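You operate a simulated robot arm through the tools that you are given. There is no shell and no other tool.

You run a simulated two-armed robot. Do the job below in one go: nothing can be reset, and whatever is moved stays where it is left.

Task
Close the gap under the machine foot with one shim.
Fine: loosen the bolt knob, draw out the old shim, read the gap, push home the shim of that size, tighten the knob. Where these are worked on the way, their far stop is far enough and under half their travel is too little: bolt knob.

It is judged by the outcome, as a careful person would: the job done as asked, and still so three seconds after it is handed in. It fails if anything else is knocked over, pushed out of place, dropped, spilled or broken.

Robot
Two 6-joint arms with two-finger parallel grippers on one trunk, on a base that drives. Base frame: it is fixed to the floor where the robot stands at the start and does not move with it; the origin is under the middle of the robot, x ahead of it, y to its left, z up. Lengths are in mm, angles in rad, forces in N, time in s.
The left shoulder is at the start at [-93, 177, 795], the right one opposite. With the tool pointing down near the work surface each hand reaches from about 100 to 660 mm from the robot's upright axis, wherever it stands, measured 20 degrees to its own side. Places, roughly: bolt knob [-900, -2300, 900]; machine foot [-900, -2200, 900]; medium shim [-900, -2200, 900]; thick shim [-1000, -2200, 900]; thin shim [-900, -2100, 900]. Payload 1.57 kg a hand.
Tool frame (each hand has its own): the origin (TCP) lies between the finger pads and is the grasp point; the fingertips stand 30 mm ahead of it; z points along the fingers, y is the line along which they close. The gripper opens to 80 mm. The fingers are 17 mm wide and 12 mm thick; the gripper's body (40 by 82 mm) begins 80 mm behind the TCP.
Orientation is told as [roll, pitch, yaw] about the base's x, y, z axes, in that order, counted from this pose: with the fingers straight down and closing along the base's y, the tool's x points along the base's -x, its y along +y and its z along -z.

Tools
- The arms move only by the tool send_rows. It takes "left_increments", "right_increments" or both (then of equal length, played together; a hand with none holds still); each is a list of rows, each a list of 7 numbers: the gripper command, from -1 (shut) to 1 (fully open), values between in proportion, then the shift along the tool's x, y, z in cm, then the turn, a rotation vector about the tool's x, y, z in rad. In form: [[hand, x, y, z, ax, ay, az], ...]. A call has 1 to 20 rows; each row shifts and turns the commanded pose from where the row before left it, along the tool's axes as they then stand. A row lasts 0.2 s, in which the tool goes at most 50 mm and 0.15 rad; a call with a longer step from one row to the next is refused whole, and so is a gripper value outside its range. Where a pose cannot be reached the arm comes as near as it can. A force on the tool above 40 N (or 10 N above the force at the start of the call, whichever is more), or a blocked arm, ends the call early, and 0.2 s more pass. Each finger travels about 72 mm/s and halts on what it meets, pressing with about 20 N; the grip force reading is that of the motor and also rises with nothing between the fingers. The clock runs only during rows and for 0.2 s after the last one: add rows that do not move to give the fingers time. It gives the time, the measured TCP pose, the force on the tool (base axes), the opening and the grip force at its end, in the units of the frame above (readings bear some noise), with the torque about the TCP (base axes, N m) and any sound that the robot's microphone picked up.
- Cameras (640 x 400 px; columns grow to the right, rows downward): "scene" is now at [47.9, 5.4, 1537.5]; the picture's right is [0.06, -1.00, 0.00], its down [-0.56, -0.03, -0.83] and it looks along [0.83, 0.05, -0.56] (base axes); focal length 292 px, centre (320, 200). "left" rides on the left gripper at [72, 7, -122] in its tool frame; the picture's right is [-0.09, 1.00, 0.00], its down [-0.84, -0.08, -0.54] and it looks along [-0.54, -0.05, 0.84] (tool axes); focal length 238 px, centre (320, 200). "right" rides on the right gripper at [72, -7, -122] in its tool frame; the picture's right is [0.09, 1.00, 0.00], its down [-0.84, 0.08, -0.54] and it looks along [-0.54, 0.05, 0.84] (tool axes); focal length 238 px, centre (320, 200). There is no depth. A picture from a camera that has moved, and an enlarged one, comes with that camera's place and axes in the base frame and with its lens.
- snapshot(camera): a new picture of that camera. It takes no simulated time.
- raise_lower(by): slides the trunk up (or, below 0, down) by that many mm; the arms and the scene camera ride with it, the base frame stays. It gives what a move gives, with no picture.
- base_move(legs): drives the robot by 1 to 6 legs, each [ahead, left, turn to the left] in mm, mm and rad, along the robot's own axes; the way and the turn of a leg run together, so that a leg with both is an arc; at most 1500 mm and 3.142 rad a leg. The arms and the cameras ride along, it lands a little off, and it stops where it bumps. It gives what a move gives.
- pan_tilt(pan, tilt): turns the head with the scene camera to pan (to the left, within 2.496 rad either way) and tilt (down, from -0.506 to 1.204), counted from straight ahead of the robot. It gives what a move gives.
- inspect(camera, box): a new picture of the part [left, top, right, bottom] of that camera's present view, enlarged. It takes no simulated time.
- sign_off(): hands the job in; it is judged then, once.

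Places have to be worked out from the pictures, the camera data and where the tool is seen. Open the grippers and draw the arms clear of the work before you hand the job in, unless the task says otherwise.

The tools are called after "Request:" as a command line: name --argument value ..., lists and objects as JSON in quotes. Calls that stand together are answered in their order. send_rows: Moves the arms, as the interface text tells. Its arguments: {"type":"object","properties":{"left_increments":{"type":"array"},"right_increments":{"type":"array"}},"required":[]} The other tools are called the same way: raise_lower (by) slides the trunk up or down; base_move (legs) drives the base; pan_tilt (pan, tilt) turns the head that bears the scene camera; snapshot (camera) takes a picture; inspect (camera, box) takes an enlarged picture of a part of a camera's view; sign_off () hands the job in.

At the start:

```text
time_s: 0.0
left_tcp_pos: [487.3, 246.2, 1189.8]
left_ee_rot: [0.0, 0.001, 0.001]
left_wrist_force: [-0.2, -0.3, 0.1]
left_moment: [0.0, -0.02, 0.0]
left_finger_gap: 80.2
left_finger_force: 0.0
right_tcp_pos: [393.8, -129.9, 1183.8]
right_ee_rot: [-0.002, -0.001, 0.001]
right_wrist_force: [-0.3, 0.4, -0.6]
right_moment: [0.01, 0.0, 0.03]
right_finger_gap: 79.9
right_finger_force: 0.1
trunk travel left (down, up): [-239.0, 89.0]
robot x, y, heading: [0.4, -0.1, -0.002]
head pan, tilt: [0.059, 0.595]
```

scene: 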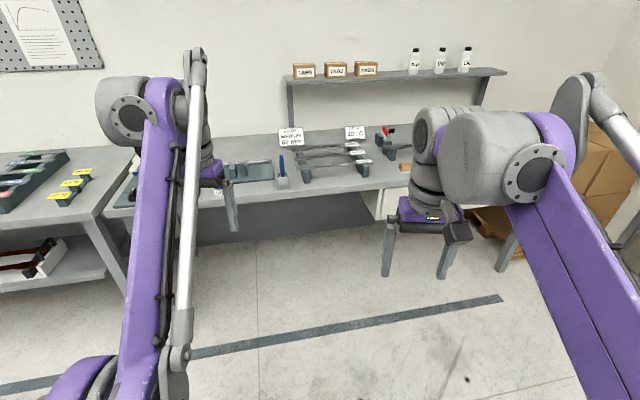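
right: 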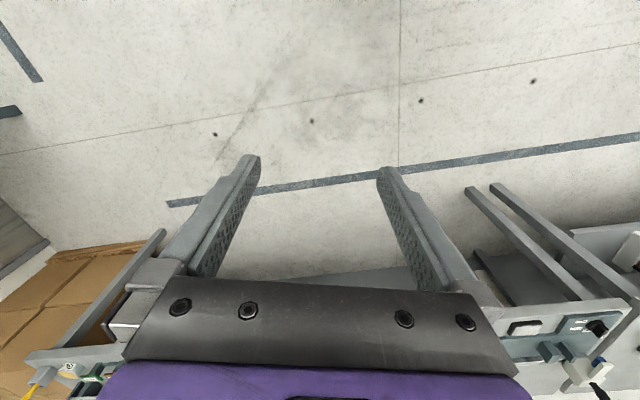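
left: 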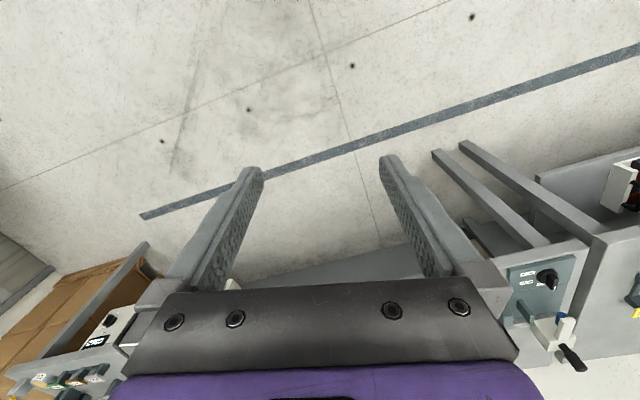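

The work place lies behind and to the right of the robot, so I first turn the head that way to see it.

Request:
pan_tilt --pan -1.95 --tilt 0.4

Request:
snapshot --camera "scene"

```text
time_s: 1.9
left_tcp_pos: [487.4, 247.3, 1189.3]
left_ee_rot: [0.001, -0.001, 0.001]
left_wrist_force: [-0.1, -0.6, -0.2]
left_moment: [0.0, 0.01, -0.02]
left_finger_gap: 80.2
left_finger_force: 0.0
right_tcp_pos: [392.9, -130.3, 1184.4]
right_ee_rot: [0.0, -0.001, 0.002]
right_wrist_force: [0.4, -1.5, 0.8]
right_moment: [0.01, -0.01, 0.03]
right_finger_gap: 80.1
right_finger_force: 0.1
trunk travel left (down, up): [-239.0, 89.0]
robot x, y, heading: [0.4, 1.9, -0.001]
head pan, tilt: [-1.95, 0.4]
```

```text
taken
camera scene: at [-74.7, -85.9, 1555.2], right [-0.93, 0.37, 0.0], down [0.14, 0.36, -0.92], along [-0.34, -0.86, -0.39], focal length 292 px, centre (320, 200)
```

scene: 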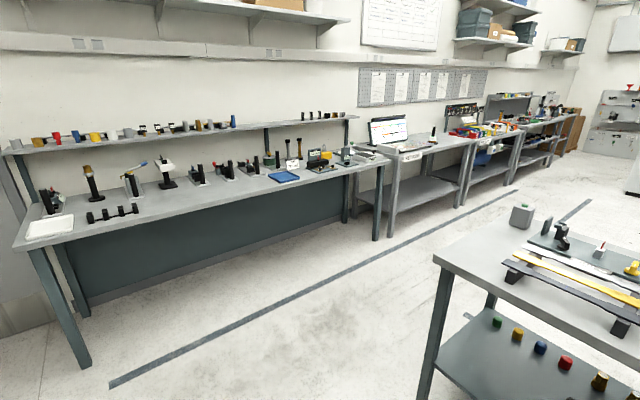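

The spot [-900, -2200, 900] falls near pixel (318,166) on the long bench; I zoom in there.

Request:
inspect --camera "scene" --box '[230, 120, 400, 226]'

```text
3.76 times, centred on (315, 173) of scene
camera zoom: at [-74.7, -85.9, 1555.2], right [-0.93, 0.37, 0.0], down [0.14, 0.36, -0.92], along [-0.34, -0.86, -0.39], focal length 1100 px, centre (339, 302)
```

zoom: 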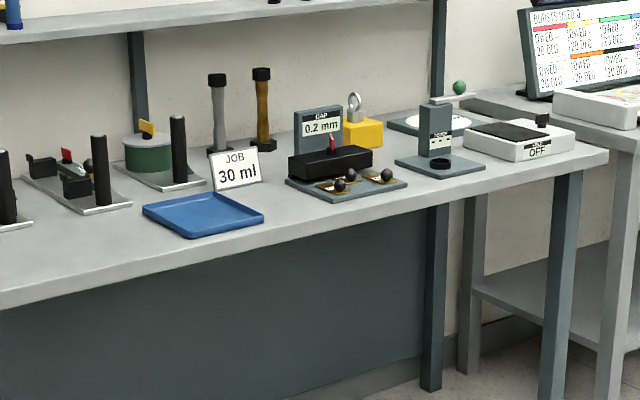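

The station (base plate, black foot with red‑handled knob, three shims with black balls, "GAP" display) is on a bench turned about 15° to the base frame. I turn right to face it, then drive ahead and slide right, keeping clear of the side table.

Request:
base_move --legs '[[0, 0, -1.31], [1100, 0, 0], [0, -1150, 0]]'

Request:
pan_tilt --pan 0.0 --tilt 0.7

Request:
snapshot --camera "scene"

```text
time_s: 20.6
left_tcp_pos: [-457.1, -1755.8, 1189.0]
left_ee_rot: [-0.001, 0.0, -1.32]
left_wrist_force: [0.6, 0.2, 0.2]
left_moment: [0.01, -0.03, -0.03]
left_finger_gap: 80.0
left_finger_force: 0.1
right_tcp_pos: [-846.4, -1756.1, 1184.2]
right_ee_rot: [-0.001, 0.001, -1.323]
right_wrist_force: [0.5, -0.6, -0.3]
right_moment: [0.01, -0.02, -0.02]
right_finger_gap: 80.0
right_finger_force: 0.0
trunk travel left (down, up): [-239.0, 89.0]
robot x, y, heading: [-819.2, -1340.4, -1.323]
head pan, tilt: [-1.95, 0.4]
```

```text
time_s: 22.5
left_tcp_pos: [-457.9, -1756.1, 1189.3]
left_ee_rot: [0.002, 0.001, -1.323]
left_wrist_force: [-0.1, -0.4, -0.1]
left_moment: [0.02, -0.01, 0.02]
left_finger_gap: 79.9
left_finger_force: 0.0
right_tcp_pos: [-846.3, -1756.3, 1184.7]
right_ee_rot: [0.0, 0.001, -1.324]
right_wrist_force: [-0.1, 0.8, 0.0]
right_moment: [-0.01, 0.03, 0.01]
right_finger_gap: 79.7
right_finger_force: 0.1
trunk travel left (down, up): [-239.0, 89.0]
robot x, y, heading: [-814.3, -1344.5, -1.325]
head pan, tilt: [0.0, 0.7]
```

```text
taken
camera scene: at [-805.5, -1386.4, 1528.4], right [-0.97, -0.24, 0.0], down [-0.16, 0.62, -0.77], along [0.19, -0.74, -0.64], focal length 292 px, centre (320, 200)
```

scene: 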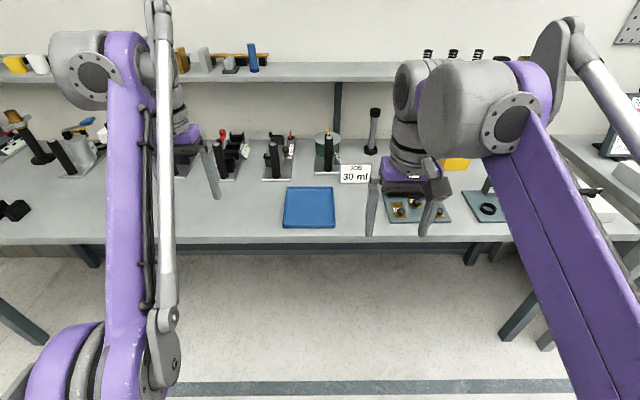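

The station shows at about [-940, -2165, 900] in front of and to the right of the robot. I drive closer so that the right hand can work there.

Request:
base_move --legs '[[0, -170, 0], [260, 0, 0]]'

Request:
snapshot --camera "right"

Request:
snapshot --camera "scene"

```text
time_s: 26.1
left_tcp_pos: [-556.3, -2048.6, 1189.1]
left_ee_rot: [0.0, -0.001, -1.319]
left_wrist_force: [-0.4, 0.6, 0.3]
left_moment: [-0.01, 0.02, -0.01]
left_finger_gap: 80.3
left_finger_force: 0.2
right_tcp_pos: [-946.1, -2050.1, 1183.4]
right_ee_rot: [0.001, -0.001, -1.32]
right_wrist_force: [-0.7, 0.0, 0.5]
right_moment: [0.03, 0.01, 0.0]
right_finger_gap: 80.0
right_finger_force: 0.0
trunk travel left (down, up): [-239.0, 89.0]
robot x, y, heading: [-912.9, -1638.1, -1.32]
head pan, tilt: [0.0, 0.7]
```

```text
taken
camera right: at [-969.4, -1982.1, 1307.4], right [0.94, 0.34, 0.0], down [0.28, -0.79, 0.54], along [0.18, -0.51, -0.84], focal length 238 px, centre (320, 200)
```

right: 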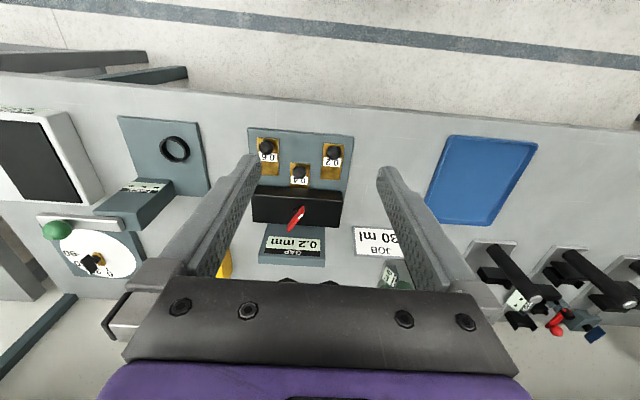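

```text
taken
camera scene: at [-905.8, -1680.6, 1528.3], right [-0.97, -0.25, 0.0], down [-0.16, 0.62, -0.76], along [0.19, -0.74, -0.64], focal length 292 px, centre (320, 200)
```

scene: 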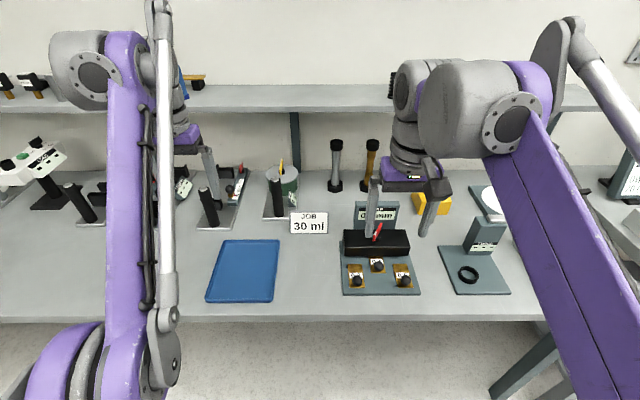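

Good view. I zoom in on the station in both cameras to read the labels.

Request:
inspect --camera "scene" --box '[320, 190, 440, 310]'

Request:
inspect --camera "right" --box '[230, 115, 370, 275]'

```text
3.33 times, centred on (380, 250) of scene
camera zoom: at [-905.8, -1680.6, 1528.3], right [-0.97, -0.25, 0.0], down [-0.16, 0.62, -0.76], along [0.19, -0.74, -0.64], focal length 974 px, centre (120, 33)
```

zoom: 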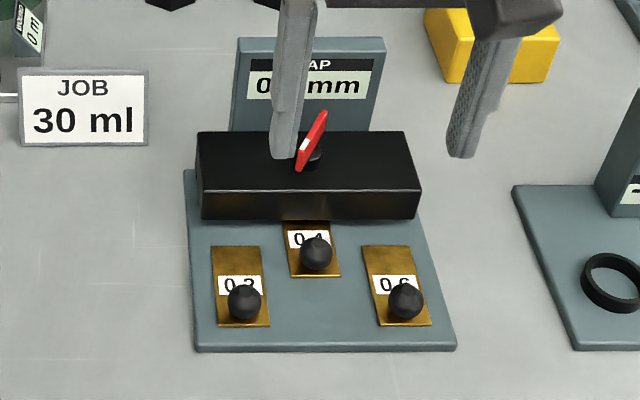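

```text
2.50 times, centred on (300, 195) of right
camera zoom: at [-969.4, -1982.1, 1307.4], right [0.94, 0.34, 0.0], down [0.28, -0.79, 0.54], along [0.18, -0.51, -0.84], focal length 596 px, centre (370, 212)
```

zoom: 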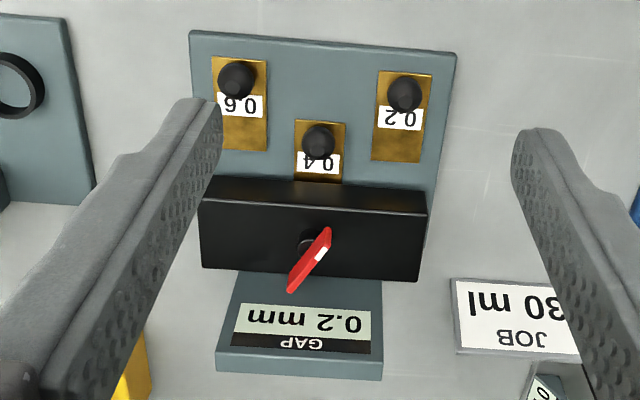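

Triangulating, the 0.4 shim's ball is at about [-938, -2186, 894]; the lever of the knob sits on top of the foot. I lower the right hand in front of the station for a closer look.

Request:
send_rows --right_increments '[[1, 0, 0, 3, 0, 0, 0], [1, 0, 0, 3, 0, 0, 0], [1, 0, 0, 3, 0, 0, 0], [1, 0, 0, 3, 0, 0, 0], [1, 0, 0, 0, 0, 0, 0]]'

Request:
snapshot --camera "right"

Request:
snapshot --camera "scene"

```text
time_s: 27.3
left_tcp_pos: [-555.2, -2049.1, 1189.5]
left_ee_rot: [0.0, 0.001, -1.32]
left_wrist_force: [0.6, 0.5, 0.2]
left_moment: [-0.03, 0.03, -0.01]
left_finger_gap: 80.1
left_finger_force: 0.1
right_tcp_pos: [-942.8, -2050.7, 1063.0]
right_ee_rot: [0.0, -0.001, -1.319]
right_wrist_force: [0.2, -0.4, -0.4]
right_moment: [0.01, -0.02, 0.02]
right_finger_gap: 79.7
right_finger_force: 0.0
trunk travel left (down, up): [-239.0, 89.0]
robot x, y, heading: [-915.5, -1636.6, -1.323]
head pan, tilt: [0.0, 0.7]
```

```text
taken
camera right: at [-968.2, -1982.6, 1186.0], right [0.94, 0.34, 0.0], down [0.28, -0.79, 0.54], along [0.18, -0.51, -0.84], focal length 238 px, centre (320, 200)
```

right: 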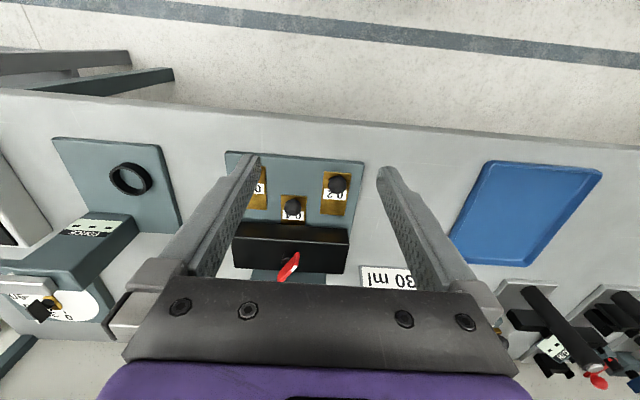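

```text
taken
camera scene: at [-905.7, -1680.3, 1528.4], right [-0.97, -0.25, 0.0], down [-0.16, 0.62, -0.77], along [0.19, -0.74, -0.64], focal length 292 px, centre (320, 200)
```

scene: 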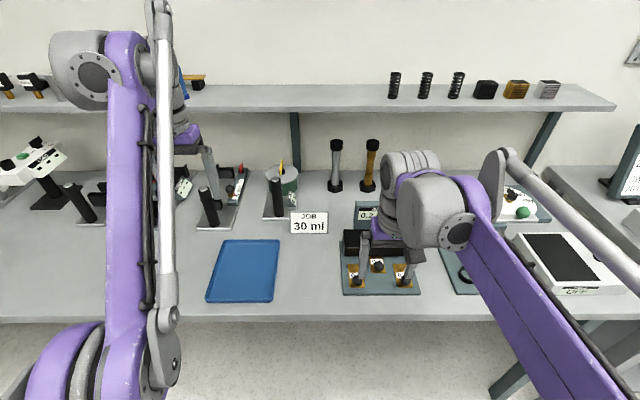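

I zoom in on the station from the right hand's camera.

Request:
inspect --camera "right" --box '[220, 145, 370, 285]'

Request:
inspect --camera "scene" --box '[330, 195, 430, 300]'

```text
2.86 times, centred on (295, 215) of right
camera zoom: at [-968.2, -1982.6, 1186.0], right [0.94, 0.34, 0.0], down [0.28, -0.79, 0.54], along [0.18, -0.51, -0.84], focal length 681 px, centre (391, 157)
```

zoom: 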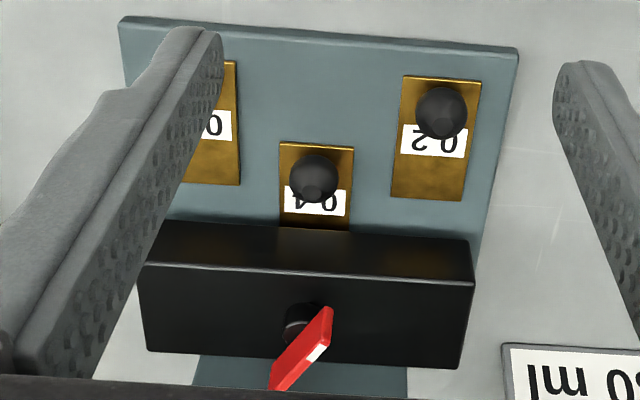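

```text
3.81 times, centred on (380, 248) of scene
camera zoom: at [-905.7, -1680.3, 1528.4], right [-0.97, -0.25, 0.0], down [-0.16, 0.62, -0.77], along [0.19, -0.74, -0.64], focal length 1113 px, centre (91, 19)
```

zoom: 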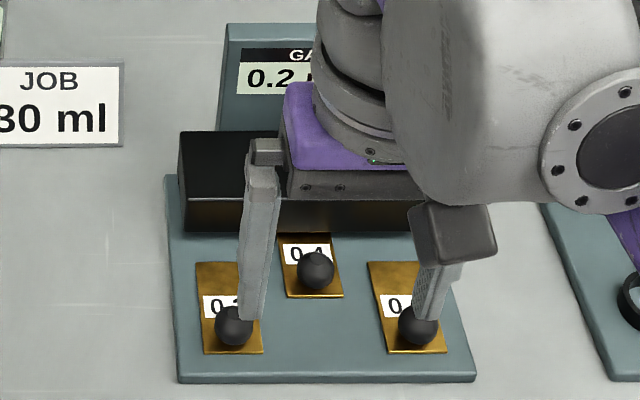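

Triangulation puts the lever bar horizontal at z≈935, its stem near [-923, -2258], about 620 mm from the robot axis. I move 70 mm closer for comfortable reach, then look from nearer.

Request:
base_move --legs '[[70, 0, 0]]'

Request:
send_rows --right_increments '[[1, -3, 0, 0, 0, 0, 0], [1, -2, 0, 0, 0, 0, 0], [1, 0, 0, 0, 0, 0, 0]]'

Request:
snapshot --camera "right"

Request:
inspect --camera "right" --box '[220, 100, 400, 285]'

```text
time_s: 28.3
left_tcp_pos: [-540.0, -2115.6, 1189.2]
left_ee_rot: [-0.001, 0.001, -1.32]
left_wrist_force: [0.3, -0.5, -0.3]
left_moment: [0.06, 0.03, -0.01]
left_finger_gap: 79.9
left_finger_force: 0.0
right_tcp_pos: [-927.6, -2118.2, 1062.3]
right_ee_rot: [0.0, 0.0, -1.324]
right_wrist_force: [-0.5, 0.7, -1.1]
right_moment: [0.0, 0.0, -0.01]
right_finger_gap: 80.0
right_finger_force: 0.1
trunk travel left (down, up): [-239.0, 89.0]
robot x, y, heading: [-897.5, -1703.7, -1.318]
head pan, tilt: [0.0, 0.7]
```

```text
time_s: 29.1
left_tcp_pos: [-540.3, -2115.5, 1189.9]
left_ee_rot: [0.0, 0.0, -1.323]
left_wrist_force: [0.2, 0.7, 0.6]
left_moment: [-0.02, 0.02, -0.02]
left_finger_gap: 80.0
left_finger_force: 0.0
right_tcp_pos: [-914.0, -2165.2, 1062.6]
right_ee_rot: [0.001, -0.001, -1.32]
right_wrist_force: [-0.3, 0.0, 0.7]
right_moment: [-0.01, -0.03, -0.01]
right_finger_gap: 80.0
right_finger_force: 0.0
trunk travel left (down, up): [-239.0, 89.0]
robot x, y, heading: [-899.3, -1705.6, -1.319]
head pan, tilt: [0.0, 0.7]
```

```text
taken
camera right: at [-939.4, -2097.1, 1185.4], right [0.94, 0.34, 0.0], down [0.28, -0.79, 0.54], along [0.18, -0.51, -0.84], focal length 238 px, centre (320, 200)
```

right: 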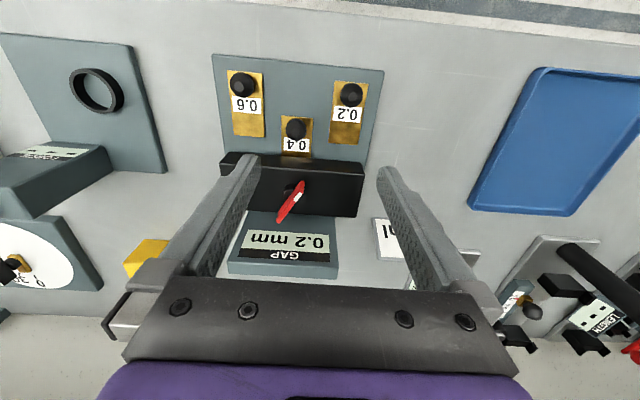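

```text
2.16 times, centred on (310, 192) of right
camera zoom: at [-939.4, -2097.1, 1185.4], right [0.94, 0.34, 0.0], down [0.28, -0.79, 0.54], along [0.18, -0.51, -0.84], focal length 515 px, centre (342, 216)
```

zoom: 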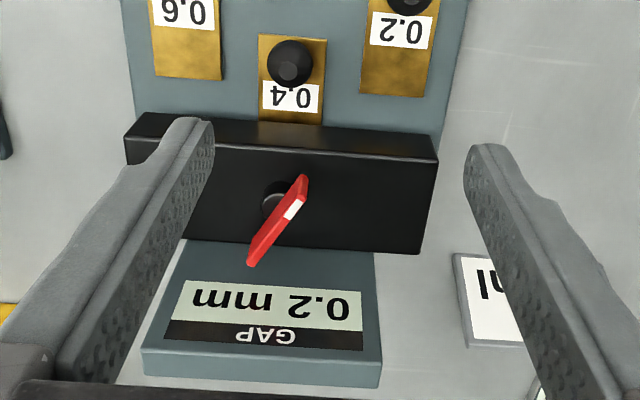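

Zooming more on the lever and stem.

Request:
inspect --camera "right" --box '[260, 150, 350, 240]'

Request:
inspect --camera "scene" --box '[310, 170, 450, 330]'

```text
4.44 times, centred on (305, 195) of right
camera zoom: at [-939.4, -2097.1, 1185.4], right [0.94, 0.34, 0.0], down [0.28, -0.79, 0.54], along [0.18, -0.51, -0.84], focal length 1059 px, centre (387, 222)
```

zoom: 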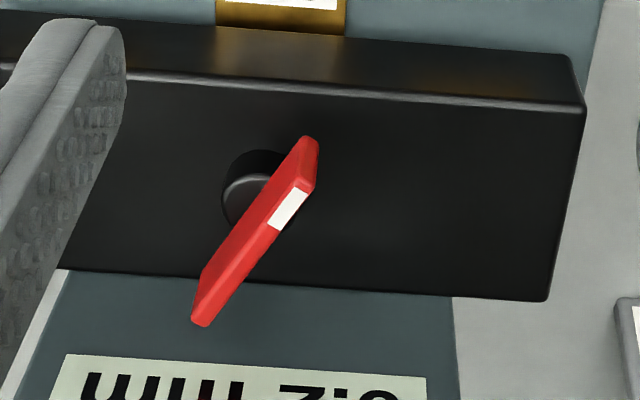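

```text
2.50 times, centred on (380, 250) of scene
camera zoom: at [-889.0, -1746.4, 1528.4], right [-0.97, -0.25, 0.0], down [-0.16, 0.62, -0.77], along [0.19, -0.74, -0.64], focal length 731 px, centre (170, 75)
```

zoom: 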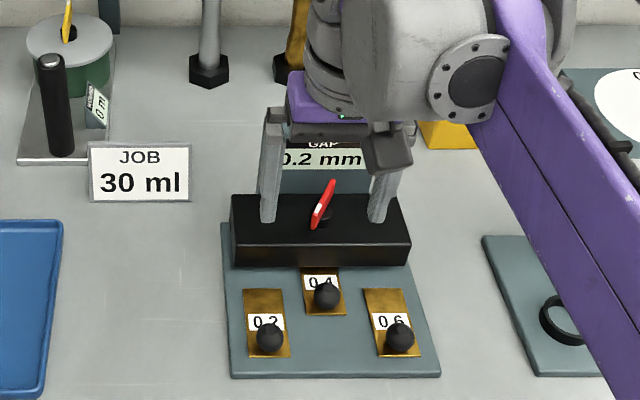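

I lower the hand 70 mm (tips still well above the foot and lever) for a second, lower view to measure heights.

Request:
send_rows --right_increments '[[1, 0, 0, 3.5, 0, 0, 0], [1, 0, 0, 3.5, 0, 0, 0], [1, 0, 0, 0, 0, 0, 0]]'

Request:
inspect --camera "right" --box '[220, 90, 400, 290]'

Request:
inspect --camera "right" --box '[250, 180, 350, 280]'

```text
time_s: 29.9
left_tcp_pos: [-539.8, -2115.4, 1190.2]
left_ee_rot: [-0.001, 0.001, -1.321]
left_wrist_force: [-0.2, -0.6, 0.1]
left_moment: [0.0, 0.02, 0.03]
left_finger_gap: 80.0
left_finger_force: 0.2
right_tcp_pos: [-918.5, -2166.2, 992.3]
right_ee_rot: [0.0, -0.001, -1.322]
right_wrist_force: [0.5, 0.0, 0.3]
right_moment: [-0.01, -0.01, 0.01]
right_finger_gap: 79.8
right_finger_force: 0.0
trunk travel left (down, up): [-239.0, 89.0]
robot x, y, heading: [-899.9, -1705.0, -1.322]
head pan, tilt: [0.0, 0.7]
```

```text
2.00 times, centred on (310, 190) of right
camera zoom: at [-942.1, -2097.8, 1115.6], right [0.94, 0.33, 0.0], down [0.28, -0.79, 0.54], along [0.18, -0.51, -0.84], focal length 477 px, centre (340, 220)
```

zoom: 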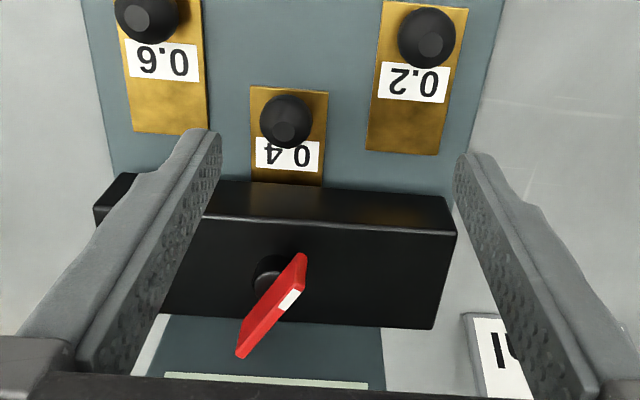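

```text
4.00 times, centred on (300, 230) of right
camera zoom: at [-942.1, -2097.8, 1115.6], right [0.94, 0.33, 0.0], down [0.28, -0.79, 0.54], along [0.18, -0.51, -0.84], focal length 953 px, centre (400, 80)
```

zoom: 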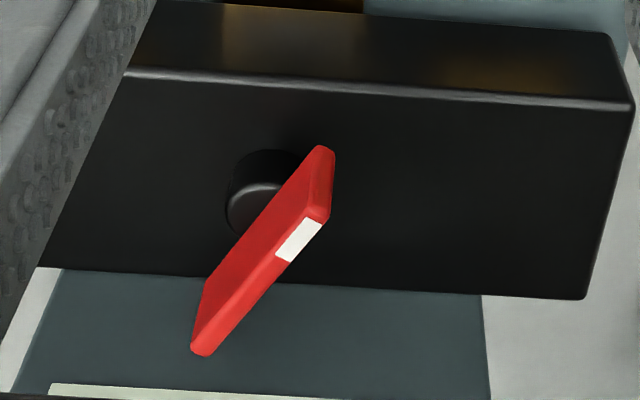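

The bar (wing) spans z≈938–962, is about 53 mm long and thin, centred at about [-921, -2255], 30° clockwise of straight ahead; foot top is at z≈921. I half-close the right gripper to 40 mm, move above the wing at z≈1005 and turn the hand in line with it.

Request:
send_rows --right_increments '[[0, 0, 0, -1.3, 0, 0, 0], [0, 0, 0, 0, 0, 0, 0], [0, -2.9, -0.8, 0, 0, 0, 0], [0, -2.9, -0.8, 0, 0, 0, 0], [0, -2.75, -0.83, 0, 0, 0, 0], [0, 0, 0, 0, 0, 0, 0.129], [0, 0, 0, 0, 0, 0, 0.129], [0, 0, 0, 0, 0, 0, 0.129], [0, 0, 0, 0, 0, 0, 0.129], [0, 0, 0, 0, 0, 0, 0]]'

Request:
snapshot --camera "right"

Request:
snapshot --camera "scene"

```text
time_s: 32.1
left_tcp_pos: [-539.3, -2114.1, 1189.9]
left_ee_rot: [-0.001, -0.001, -1.32]
left_wrist_force: [-0.5, 0.7, 0.0]
left_moment: [-0.02, -0.06, 0.0]
left_finger_gap: 80.0
left_finger_force: 0.0
right_tcp_pos: [-916.7, -2254.9, 1005.8]
right_ee_rot: [0.0, 0.0, -1.838]
right_wrist_force: [-0.5, 0.5, 0.0]
right_moment: [0.0, -0.03, 0.0]
right_finger_gap: 40.0
right_finger_force: 0.0
trunk travel left (down, up): [-239.0, 89.0]
robot x, y, heading: [-896.1, -1703.9, -1.319]
head pan, tilt: [0.0, 0.7]
```

```text
taken
camera right: at [-905.1, -2183.6, 1129.2], right [0.98, -0.17, 0.0], down [-0.15, -0.83, 0.54], along [-0.09, -0.53, -0.84], focal length 238 px, centre (320, 200)
```

right: 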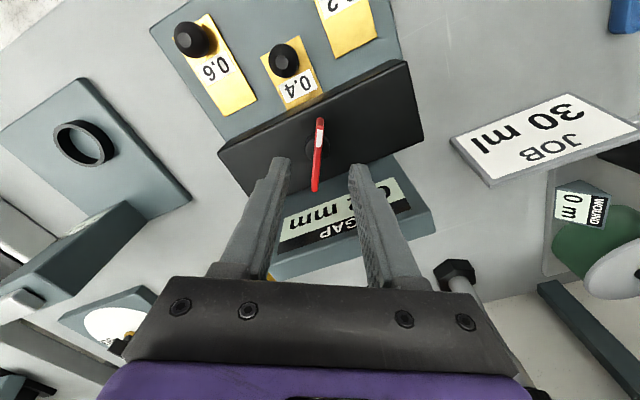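

```text
taken
camera scene: at [-888.8, -1747.2, 1528.4], right [-0.97, -0.25, 0.0], down [-0.16, 0.62, -0.76], along [0.19, -0.74, -0.64], focal length 292 px, centre (320, 200)
```

scene: 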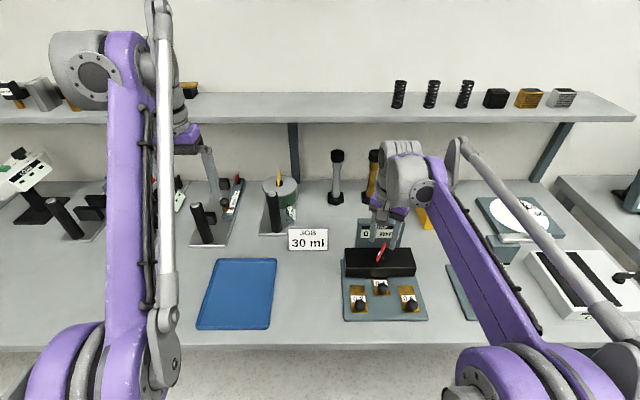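

The wing lies centred between the fingers and in line with them. I shift 2.5 mm, descend to TCP z≈973 (tips ≈943, just above the stem) and close on the wing.

Request:
send_rows --right_increments '[[0, 0, -0.25, 1.1, 0, 0, 0], [0, 0, 0, 1.1, 0, 0, 0], [0, 0, 0, 1.1, 0, 0, 0], [0, 0, 0, 0, 0, 0, 0]]'

Request:
snapshot --camera "right"

```text
time_s: 33.1
left_tcp_pos: [-541.5, -2115.6, 1188.4]
left_ee_rot: [0.0, 0.0, -1.322]
left_wrist_force: [-0.4, 0.8, 0.1]
left_moment: [0.02, 0.0, 0.02]
left_finger_gap: 80.0
left_finger_force: 0.1
right_tcp_pos: [-920.8, -2253.5, 971.8]
right_ee_rot: [0.001, 0.0, -1.838]
right_wrist_force: [-0.9, 0.4, -0.5]
right_moment: [0.0, 0.0, 0.01]
right_finger_gap: 40.0
right_finger_force: 0.1
trunk travel left (down, up): [-239.0, 89.0]
robot x, y, heading: [-902.2, -1705.5, -1.321]
head pan, tilt: [0.0, 0.7]
```

```text
taken
camera right: at [-908.4, -2182.9, 1095.1], right [0.98, -0.17, 0.0], down [-0.15, -0.83, 0.54], along [-0.09, -0.53, -0.84], focal length 238 px, centre (320, 200)
```

right: 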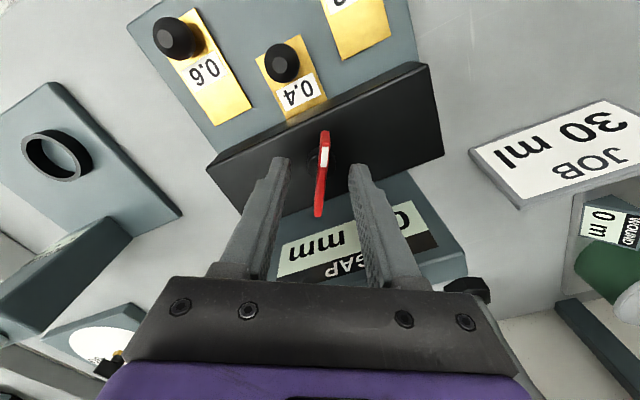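

The wing is between the fingers with good clearance; I close the gripper.

Request:
send_rows --right_increments '[[-1, 0, 0, 0, 0, 0, 0], [-1, 0, 0, 0, 0, 0, 0], [-1, 0, 0, 0, 0, 0, 0], [-1, 0, 0, 0, 0, 0, 0]]'

Request:
snapshot --camera "right"

```text
time_s: 34.1
left_tcp_pos: [-539.8, -2114.9, 1189.1]
left_ee_rot: [-0.001, 0.001, -1.321]
left_wrist_force: [0.7, 0.4, 0.2]
left_moment: [0.0, -0.01, -0.02]
left_finger_gap: 80.0
left_finger_force: 0.0
right_tcp_pos: [-918.8, -2253.7, 972.4]
right_ee_rot: [-0.001, -0.001, -1.835]
right_wrist_force: [6.3, -3.8, 0.6]
right_moment: [-0.29, -0.02, 0.06]
right_finger_gap: 6.0
right_finger_force: 26.1
trunk travel left (down, up): [-239.0, 89.0]
robot x, y, heading: [-896.2, -1702.9, -1.319]
head pan, tilt: [0.0, 0.7]
```

```text
taken
camera right: at [-907.3, -2183.3, 1095.1], right [0.98, -0.17, 0.0], down [-0.15, -0.83, 0.54], along [-0.09, -0.53, -0.84], focal length 238 px, centre (320, 200)
```

right: 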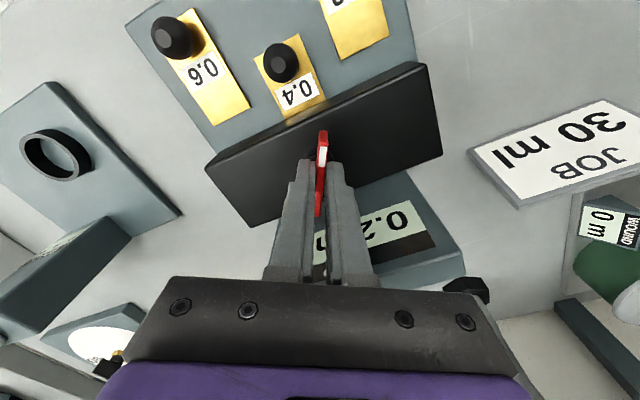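

Gripped (6 mm). The lateral force suggests my command is ~1–2 mm too far right; I relax that and try a gentle counter‑clockwise turn (loosen) to test the direction.

Request:
send_rows --right_increments '[[-1, 0, 0.15, 0, 0, 0, 0], [-1, 0, 0, 0, 0, 0, -0.05], [-1, 0, 0, 0, 0, 0, -0.05], [-1, 0, 0, 0, 0, 0, -0.05], [-1, 0, 0, 0, 0, 0, 0]]'

```text
time_s: 35.3
left_tcp_pos: [-541.6, -2115.8, 1189.1]
left_ee_rot: [0.0, 0.0, -1.32]
left_wrist_force: [-0.1, 0.7, 0.2]
left_moment: [-0.02, 0.0, -0.01]
left_finger_gap: 80.2
left_finger_force: 0.0
right_tcp_pos: [-919.7, -2254.3, 971.8]
right_ee_rot: [0.0, 0.001, -1.687]
right_wrist_force: [-10.6, 9.1, -22.2]
right_moment: [0.26, 0.08, 0.0]
right_finger_gap: 6.0
right_finger_force: 25.5
trunk travel left (down, up): [-239.0, 89.0]
robot x, y, heading: [-899.9, -1701.4, -1.324]
head pan, tilt: [0.0, 0.7]
```

It turns without torque. There is some side and vertical load, so I trim the command (down 1 mm, right 0.8 mm) and look again.

Request:
send_rows --right_increments '[[-1, 0, -0.08, 0.1, 0, 0, 0], [-1, 0, 0, 0, 0, 0, 0]]'

Request:
snapshot --camera "right"

Request:
inspect --camera "scene" --box '[320, 200, 440, 330]'

```text
time_s: 35.9
left_tcp_pos: [-541.1, -2116.3, 1190.9]
left_ee_rot: [0.002, 0.0, -1.321]
left_wrist_force: [0.7, 0.3, -0.1]
left_moment: [0.0, 0.01, 0.0]
left_finger_gap: 80.1
left_finger_force: 0.1
right_tcp_pos: [-920.6, -2254.1, 972.7]
right_ee_rot: [0.001, 0.001, -1.687]
right_wrist_force: [-10.4, 4.7, -10.9]
right_moment: [0.82, 0.18, -0.01]
right_finger_gap: 5.7
right_finger_force: 25.6
trunk travel left (down, up): [-239.0, 89.0]
robot x, y, heading: [-897.3, -1704.8, -1.318]
head pan, tilt: [0.0, 0.7]
```

```text
taken
camera right: at [-918.4, -2182.3, 1095.5], right [1.0, -0.02, 0.0], down [-0.02, -0.84, 0.54], along [-0.01, -0.54, -0.84], focal length 238 px, centre (320, 200)
```

right: 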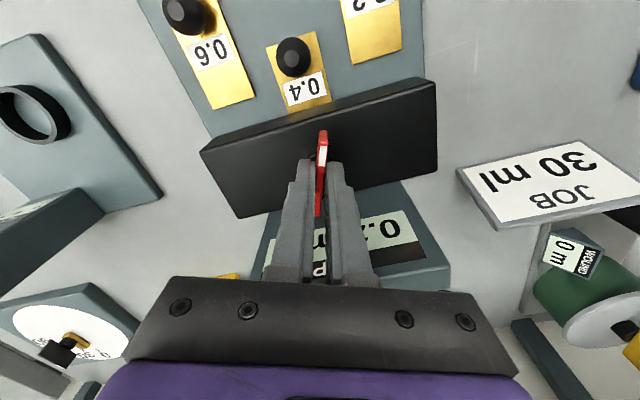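

```text
3.08 times, centred on (380, 265) of scene
camera zoom: at [-890.4, -1747.5, 1528.4], right [-0.97, -0.25, 0.0], down [-0.16, 0.62, -0.76], along [0.19, -0.74, -0.64], focal length 899 px, centre (135, 0)
```

zoom: 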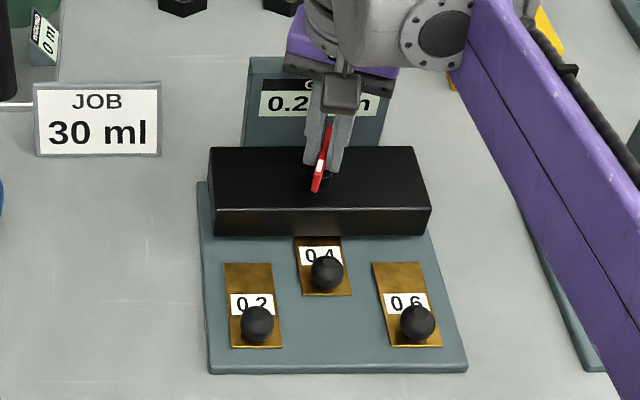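

The wing follows the hand counter‑clockwise. I trim the residual load and keep turning counter‑clockwise in small steps, watching for the stop.

Request:
send_rows --right_increments '[[-1, 0, -0.1, 0.1, 0, 0, 0], [-1, 0, 0, 0, 0, 0, -0.1], [-1, 0, 0, 0, 0, 0, -0.1], [-1, 0, 0, 0, 0, 0, -0.1], [-1, 0, 0, 0, 0, 0, -0.1], [-1, 0, 0, 0, 0, 0, 0]]'

```text
time_s: 37.3
left_tcp_pos: [-540.4, -2114.5, 1189.9]
left_ee_rot: [0.0, 0.0, -1.322]
left_wrist_force: [0.5, 0.7, -0.2]
left_moment: [-0.01, 0.02, 0.0]
left_finger_gap: 79.9
left_finger_force: 0.1
right_tcp_pos: [-921.2, -2255.5, 970.4]
right_ee_rot: [-0.001, -0.001, -1.286]
right_wrist_force: [-6.0, -10.1, 22.5]
right_moment: [-0.32, 0.09, -0.05]
right_finger_gap: 6.1
right_finger_force: 26.6
trunk travel left (down, up): [-239.0, 89.0]
robot x, y, heading: [-900.4, -1704.4, -1.318]
head pan, tilt: [0.0, 0.7]
```

Turning freely, now at yaw -1.286. I raise 1 mm to relax the load and go on counter‑clockwise.

Request:
send_rows --right_increments '[[-1, 0, 0, -0.1, 0, 0, 0], [-1, 0, 0, 0, 0, 0, -0.1], [-1, 0, 0, 0, 0, 0, -0.1], [-1, 0, 0, 0, 0, 0, -0.1], [-1, 0, 0, 0, 0, 0, -0.1], [-1, 0, 0, 0, 0, 0, -0.1], [-1, 0, 0, 0, 0, 0, 0]]'

Request:
inspect --camera "scene" --box '[320, 200, 440, 330]'

```text
time_s: 38.9
left_tcp_pos: [-542.2, -2116.2, 1189.4]
left_ee_rot: [0.002, 0.001, -1.322]
left_wrist_force: [-0.2, 0.4, 0.6]
left_moment: [0.0, 0.01, -0.02]
left_finger_gap: 79.9
left_finger_force: 0.0
right_tcp_pos: [-922.2, -2254.9, 971.6]
right_ee_rot: [0.001, 0.002, -0.785]
right_wrist_force: [-13.9, -9.3, -1.1]
right_moment: [-0.23, 0.5, -0.08]
right_finger_gap: 6.0
right_finger_force: 26.0
trunk travel left (down, up): [-239.0, 89.0]
robot x, y, heading: [-903.4, -1708.2, -1.322]
head pan, tilt: [0.0, 0.7]
```

```text
3.08 times, centred on (380, 265) of scene
camera zoom: at [-891.0, -1748.6, 1528.3], right [-0.97, -0.25, 0.0], down [-0.16, 0.62, -0.76], along [0.19, -0.74, -0.64], focal length 899 px, centre (135, 0)
```

zoom: 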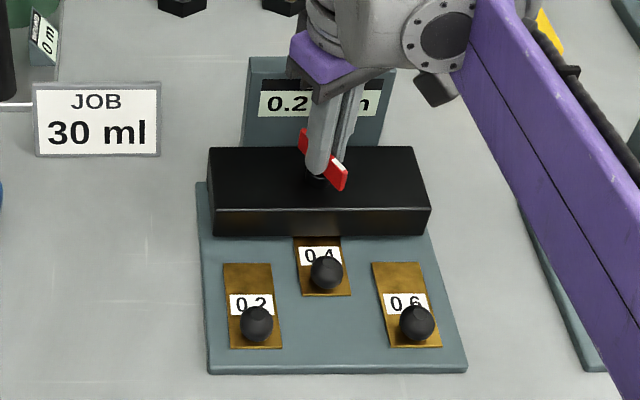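

Turned about 1.05 rad so far and no stop yet. I trim 1 mm sideways and continue.

Request:
send_rows --right_increments '[[-1, 0, -0.1, 0, 0, 0, 0], [-1, 0, 0, 0, 0, 0, -0.1], [-1, 0, 0, 0, 0, 0, -0.1], [-1, 0, 0, 0, 0, 0, -0.1], [-1, 0, 0, 0, 0, 0, -0.1], [-1, 0, 0, 0, 0, 0, 0]]'

Request:
snapshot --camera "right"

```text
time_s: 40.3
left_tcp_pos: [-542.7, -2115.8, 1190.9]
left_ee_rot: [0.003, 0.0, -1.322]
left_wrist_force: [-0.5, 0.2, 0.0]
left_moment: [0.01, 0.0, -0.02]
left_finger_gap: 80.0
left_finger_force: 0.1
right_tcp_pos: [-923.2, -2256.3, 970.9]
right_ee_rot: [0.002, 0.002, -0.385]
right_wrist_force: [-17.0, 1.2, -16.0]
right_moment: [0.02, 0.57, -0.03]
right_finger_gap: 6.0
right_finger_force: 25.9
trunk travel left (down, up): [-239.0, 89.0]
robot x, y, heading: [-898.8, -1704.0, -1.325]
head pan, tilt: [0.0, 0.7]
```

```text
taken
camera right: at [-991.9, -2235.0, 1094.7], right [0.29, 0.96, 0.0], down [0.8, -0.24, 0.54], along [0.52, -0.16, -0.84], focal length 238 px, centre (320, 200)
```

right: 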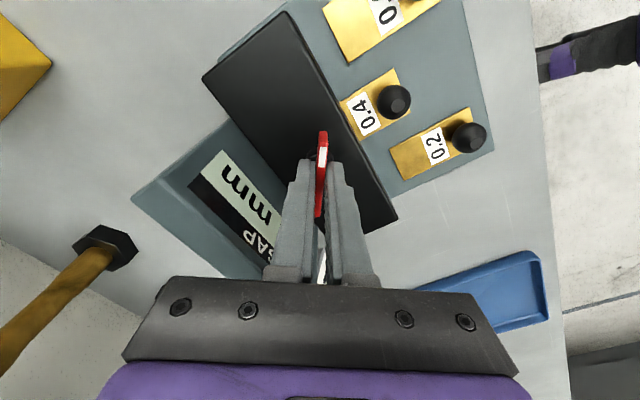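

Already 1.45 rad turned; no stop. I trim the loads and continue.

Request:
send_rows --right_increments '[[-1, 0.12, -0.03, 0.06, 0, 0, 0], [-1, 0, 0, 0, 0, 0, -0.08], [-1, 0, 0, 0, 0, 0, -0.08], [-1, 0, 0, 0, 0, 0, -0.08], [-1, 0, 0, 0, 0, 0, -0.08], [-1, 0, 0, 0, 0, 0, 0]]'

```text
time_s: 41.7
left_tcp_pos: [-540.6, -2116.5, 1191.1]
left_ee_rot: [0.001, -0.001, -1.321]
left_wrist_force: [0.3, -0.6, 0.0]
left_moment: [0.01, 0.05, 0.0]
left_finger_gap: 80.0
left_finger_force: 0.0
right_tcp_pos: [-922.4, -2256.3, 970.9]
right_ee_rot: [-0.001, -0.002, -0.067]
right_wrist_force: [-6.8, -20.0, 15.2]
right_moment: [-0.39, -0.38, -0.07]
right_finger_gap: 5.8
right_finger_force: 26.0
trunk travel left (down, up): [-239.0, 89.0]
robot x, y, heading: [-900.0, -1708.1, -1.325]
head pan, tilt: [0.0, 0.7]
```

1.77 rad now, still free. I trim and carry on in small steps.

Request:
send_rows --right_increments '[[-1, 0.04, -0.13, -0.06, 0, 0, 0], [-1, 0, 0, 0, 0, 0, -0.08], [-1, 0, 0, 0, 0, 0, -0.08], [-1, 0, 0, 0, 0, 0, -0.08], [-1, 0, 0, 0, 0, 0, -0.08], [-1, 0, 0, 0, 0, 0, 0]]'

Request:
snapshot --camera "right"

Request:
inspect --camera "scene" --box '[320, 200, 440, 330]'

```text
time_s: 43.1
left_tcp_pos: [-541.3, -2117.0, 1189.8]
left_ee_rot: [0.001, 0.0, -1.322]
left_wrist_force: [-1.3, 0.7, 0.0]
left_moment: [0.05, 0.0, -0.01]
left_finger_gap: 80.0
left_finger_force: 0.1
right_tcp_pos: [-923.8, -2257.3, 972.5]
right_ee_rot: [0.002, 0.001, 0.254]
right_wrist_force: [-4.1, -13.4, 3.9]
right_moment: [-0.19, -0.3, -0.02]
right_finger_gap: 5.7
right_finger_force: 25.2
trunk travel left (down, up): [-239.0, 89.0]
robot x, y, heading: [-899.8, -1705.9, -1.326]
head pan, tilt: [0.0, 0.7]
```

```text
taken
camera right: at [-990.7, -2281.9, 1094.7], right [-0.34, 0.94, 0.0], down [0.79, 0.28, 0.54], along [0.51, 0.18, -0.84], focal length 238 px, centre (320, 200)
```

right: 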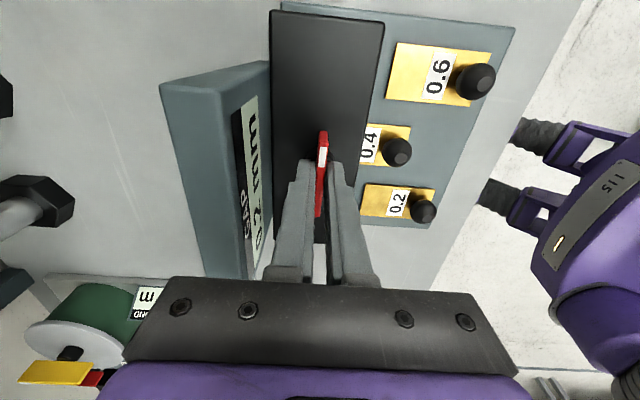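

```text
3.08 times, centred on (380, 265) of scene
camera zoom: at [-889.5, -1748.7, 1528.3], right [-0.97, -0.25, 0.0], down [-0.16, 0.62, -0.76], along [0.19, -0.74, -0.64], focal length 899 px, centre (135, 0)
```

zoom: 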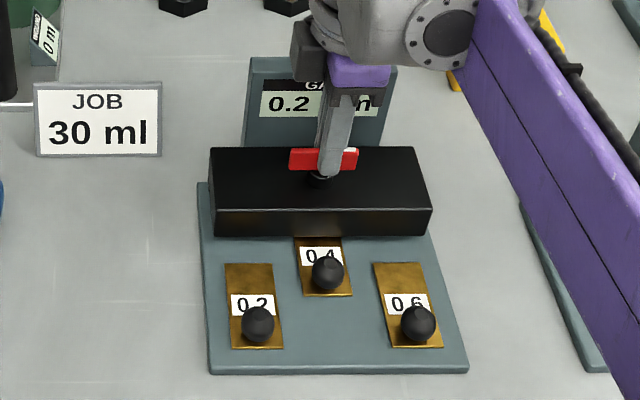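

2.09 rad turned and the wing still moves with the hand. I continue on.

Request:
send_rows --right_increments '[[-1, 0, -0.08, 0, 0, 0, 0], [-1, 0, 0, 0, 0, 0, -0.08], [-1, 0, 0, 0, 0, 0, -0.08], [-1, 0, 0, 0, 0, 0, -0.08], [-1, 0, 0, 0, 0, 0, -0.08], [-1, 0, 0, 0, 0, 0, 0]]'

```text
time_s: 44.5
left_tcp_pos: [-540.2, -2116.9, 1188.5]
left_ee_rot: [0.0, 0.0, -1.321]
left_wrist_force: [-0.6, -0.5, 0.4]
left_moment: [-0.01, 0.01, 0.04]
left_finger_gap: 80.0
left_finger_force: 0.1
right_tcp_pos: [-922.0, -2258.0, 971.8]
right_ee_rot: [0.0, -0.002, 0.575]
right_wrist_force: [0.3, -5.8, -3.0]
right_moment: [-0.17, -0.05, -0.66]
right_finger_gap: 11.2
right_finger_force: 28.5
trunk travel left (down, up): [-239.0, 89.0]
robot x, y, heading: [-900.8, -1703.7, -1.32]
head pan, tilt: [0.0, 0.7]
```

The fingers are spreading (11 mm) and a torque of 0.66 N·m has appeared: the knob is at its far stop. I turn back slightly to relieve it and look.

Request:
send_rows --right_increments '[[-1, 0, 0, 0, 0, 0, 0.08], [-1, 0, 0, 0, 0, 0, 0.08], [-1, 0, 0, 0, 0, 0, 0.04], [-1, 0, 0, 0, 0, 0, 0]]'

Request:
snapshot --camera "right"

Request:
inspect --camera "scene" --box '[320, 200, 440, 330]'

```text
time_s: 45.5
left_tcp_pos: [-538.9, -2116.0, 1189.3]
left_ee_rot: [-0.001, 0.0, -1.319]
left_wrist_force: [0.0, 0.7, 0.8]
left_moment: [0.02, -0.02, 0.03]
left_finger_gap: 79.8
left_finger_force: 0.1
right_tcp_pos: [-920.4, -2257.7, 973.1]
right_ee_rot: [-0.001, 0.002, 0.372]
right_wrist_force: [5.5, 0.9, -7.2]
right_moment: [0.09, -0.44, -0.45]
right_finger_gap: 7.9
right_finger_force: 27.2
trunk travel left (down, up): [-239.0, 89.0]
robot x, y, heading: [-901.3, -1706.3, -1.326]
head pan, tilt: [0.0, 0.7]
```

```text
taken
camera right: at [-986.6, -2289.6, 1094.8], right [-0.45, 0.89, 0.0], down [0.75, 0.38, 0.54], along [0.49, 0.24, -0.84], focal length 238 px, centre (320, 200)
```

right: 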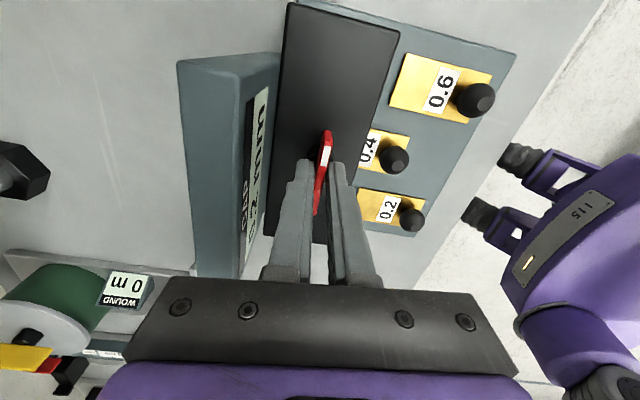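

```text
3.08 times, centred on (380, 265) of scene
camera zoom: at [-888.0, -1747.7, 1528.3], right [-0.97, -0.25, 0.0], down [-0.16, 0.62, -0.76], along [0.19, -0.74, -0.64], focal length 899 px, centre (135, 0)
```

zoom: 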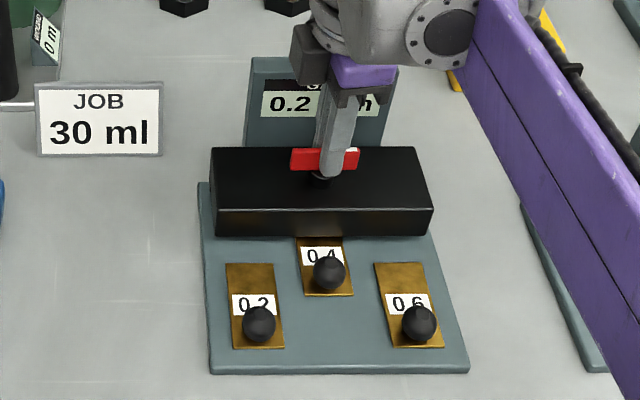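

The stop is with the wing straight across the foot (yaw≈0.25); total travel ≈2.1 rad. I align with the wing, open only to ~16 mm (the display is close) and lift straight up.

Request:
send_rows --right_increments '[[-1, 0, 0, 0, 0, 0, 0.08], [-1, 0, 0, 0, 0, 0, 0.03], [-0.6, 0, 0, 0, 0, 0, 0], [-0.6, 0, 0, 0, 0, 0, 0], [-0.6, 0, 0, -1.5, 0, 0, 0], [-0.6, 0, 0, -3, 0, 0, 0], [-0.6, 0, 0, -4, 0, 0, 0], [-0.6, 0, 0, 0, 0, 0, 0]]'

Request:
inspect --camera "scene" --box '[320, 200, 440, 330]'

```text
time_s: 47.3
left_tcp_pos: [-540.0, -2116.0, 1189.7]
left_ee_rot: [-0.001, -0.001, -1.322]
left_wrist_force: [0.3, 0.1, 0.0]
left_moment: [0.0, 0.02, 0.02]
left_finger_gap: 80.4
left_finger_force: 0.0
right_tcp_pos: [-921.7, -2259.0, 1059.5]
right_ee_rot: [-0.001, 0.001, 0.262]
right_wrist_force: [0.4, -0.1, -0.4]
right_moment: [-0.02, -0.02, 0.02]
right_finger_gap: 15.7
right_finger_force: 0.0
trunk travel left (down, up): [-239.0, 89.0]
robot x, y, heading: [-903.0, -1702.5, -1.323]
head pan, tilt: [0.0, 0.7]
```

```text
3.08 times, centred on (380, 265) of scene
camera zoom: at [-888.8, -1747.1, 1528.3], right [-0.97, -0.25, 0.0], down [-0.16, 0.62, -0.76], along [0.19, -0.74, -0.64], focal length 899 px, centre (135, 0)
```

zoom: 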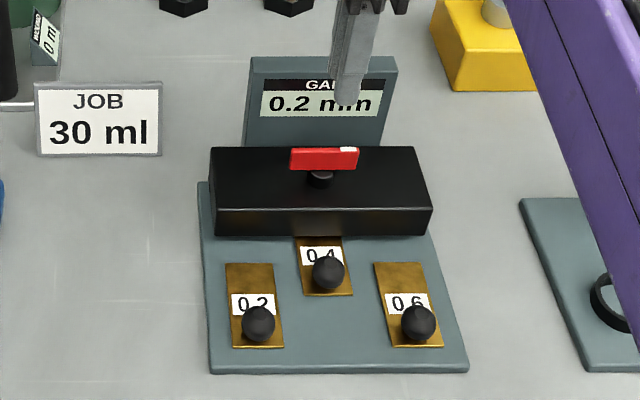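

Knob released at its far stop. Ball positions relative to the stem: 0.4 shim 69 mm nearer on the centre line, 0.2 and 0.6 at 113 mm nearer and ±62 mm aside. I turn the hand back to the robot heading and move above the 0.4 ball.

Request:
send_rows --right_increments '[[-0.6, 0, 0, 0, 0, 0, 0.144], [-0.6, 0, 0, 0, 0, 0, 0.144], [-0.6, 0, 0, 0, 0, 0, 0.144], [-0.6, 0, 0, 0, 0, 0, 0.144], [-0.6, 0, 0, 0, 0, 0, 0.144], [-0.6, 0, 0, 0, 0, 0, 0.144], [-0.6, 0, 0, 0, 0, 0, 0.144], [-0.6, 0, 0, 0, 0, 0, 0.144], [-0.6, 0, 0, 0, 0, 0, 0.144], [-0.6, 0, 0, 0, 0, 0, 0.144], [-0.6, 0, 0, 0, 0, 0, 0.141], [-0.6, 3.6, 0, 0, 0, 0, 0], [0.1, 3.6, 0.1, 0, 0, 0, 0], [0.1, 0, 0, 0, 0, 0, 0], [0.1, 0, 0, 0, 0, 0, 0]]'

Request:
snapshot --camera "right"

Request:
snapshot --camera "scene"

```text
time_s: 50.5
left_tcp_pos: [-539.9, -2114.4, 1188.3]
left_ee_rot: [-0.001, 0.001, -1.322]
left_wrist_force: [0.4, 0.7, 0.6]
left_moment: [-0.01, -0.01, -0.03]
left_finger_gap: 80.1
left_finger_force: 0.0
right_tcp_pos: [-940.8, -2184.0, 1058.7]
right_ee_rot: [0.0, -0.001, -1.322]
right_wrist_force: [-0.3, 0.1, -0.4]
right_moment: [-0.01, -0.01, 0.02]
right_finger_gap: 44.0
right_finger_force: 0.0
trunk travel left (down, up): [-239.0, 89.0]
robot x, y, heading: [-902.1, -1706.1, -1.324]
head pan, tilt: [0.0, 0.7]
```

```text
taken
camera right: at [-965.3, -2116.2, 1181.2], right [0.94, 0.34, 0.0], down [0.28, -0.79, 0.54], along [0.18, -0.51, -0.84], focal length 238 px, centre (320, 200)
```

right: 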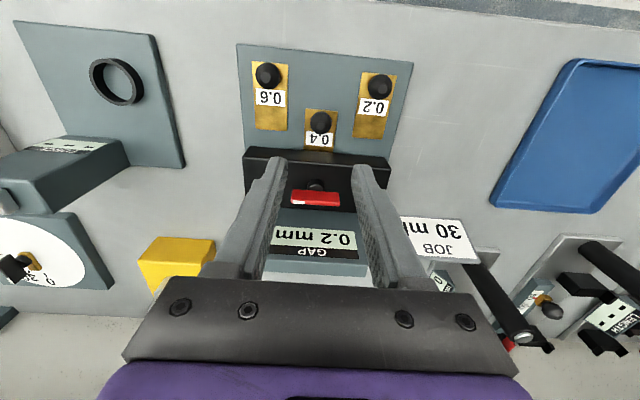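

```text
taken
camera scene: at [-888.9, -1746.7, 1528.4], right [-0.97, -0.25, 0.0], down [-0.16, 0.62, -0.77], along [0.19, -0.74, -0.64], focal length 292 px, centre (320, 200)
```

scene: 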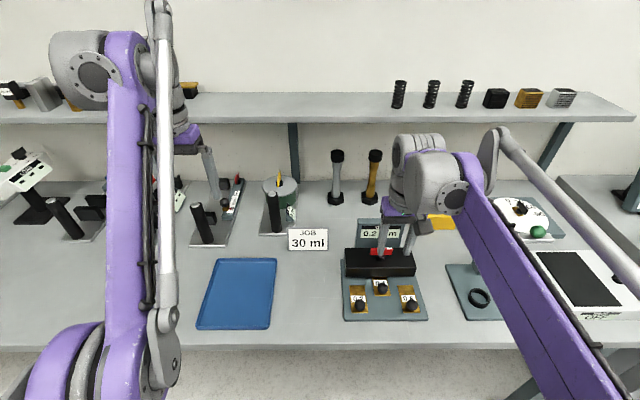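

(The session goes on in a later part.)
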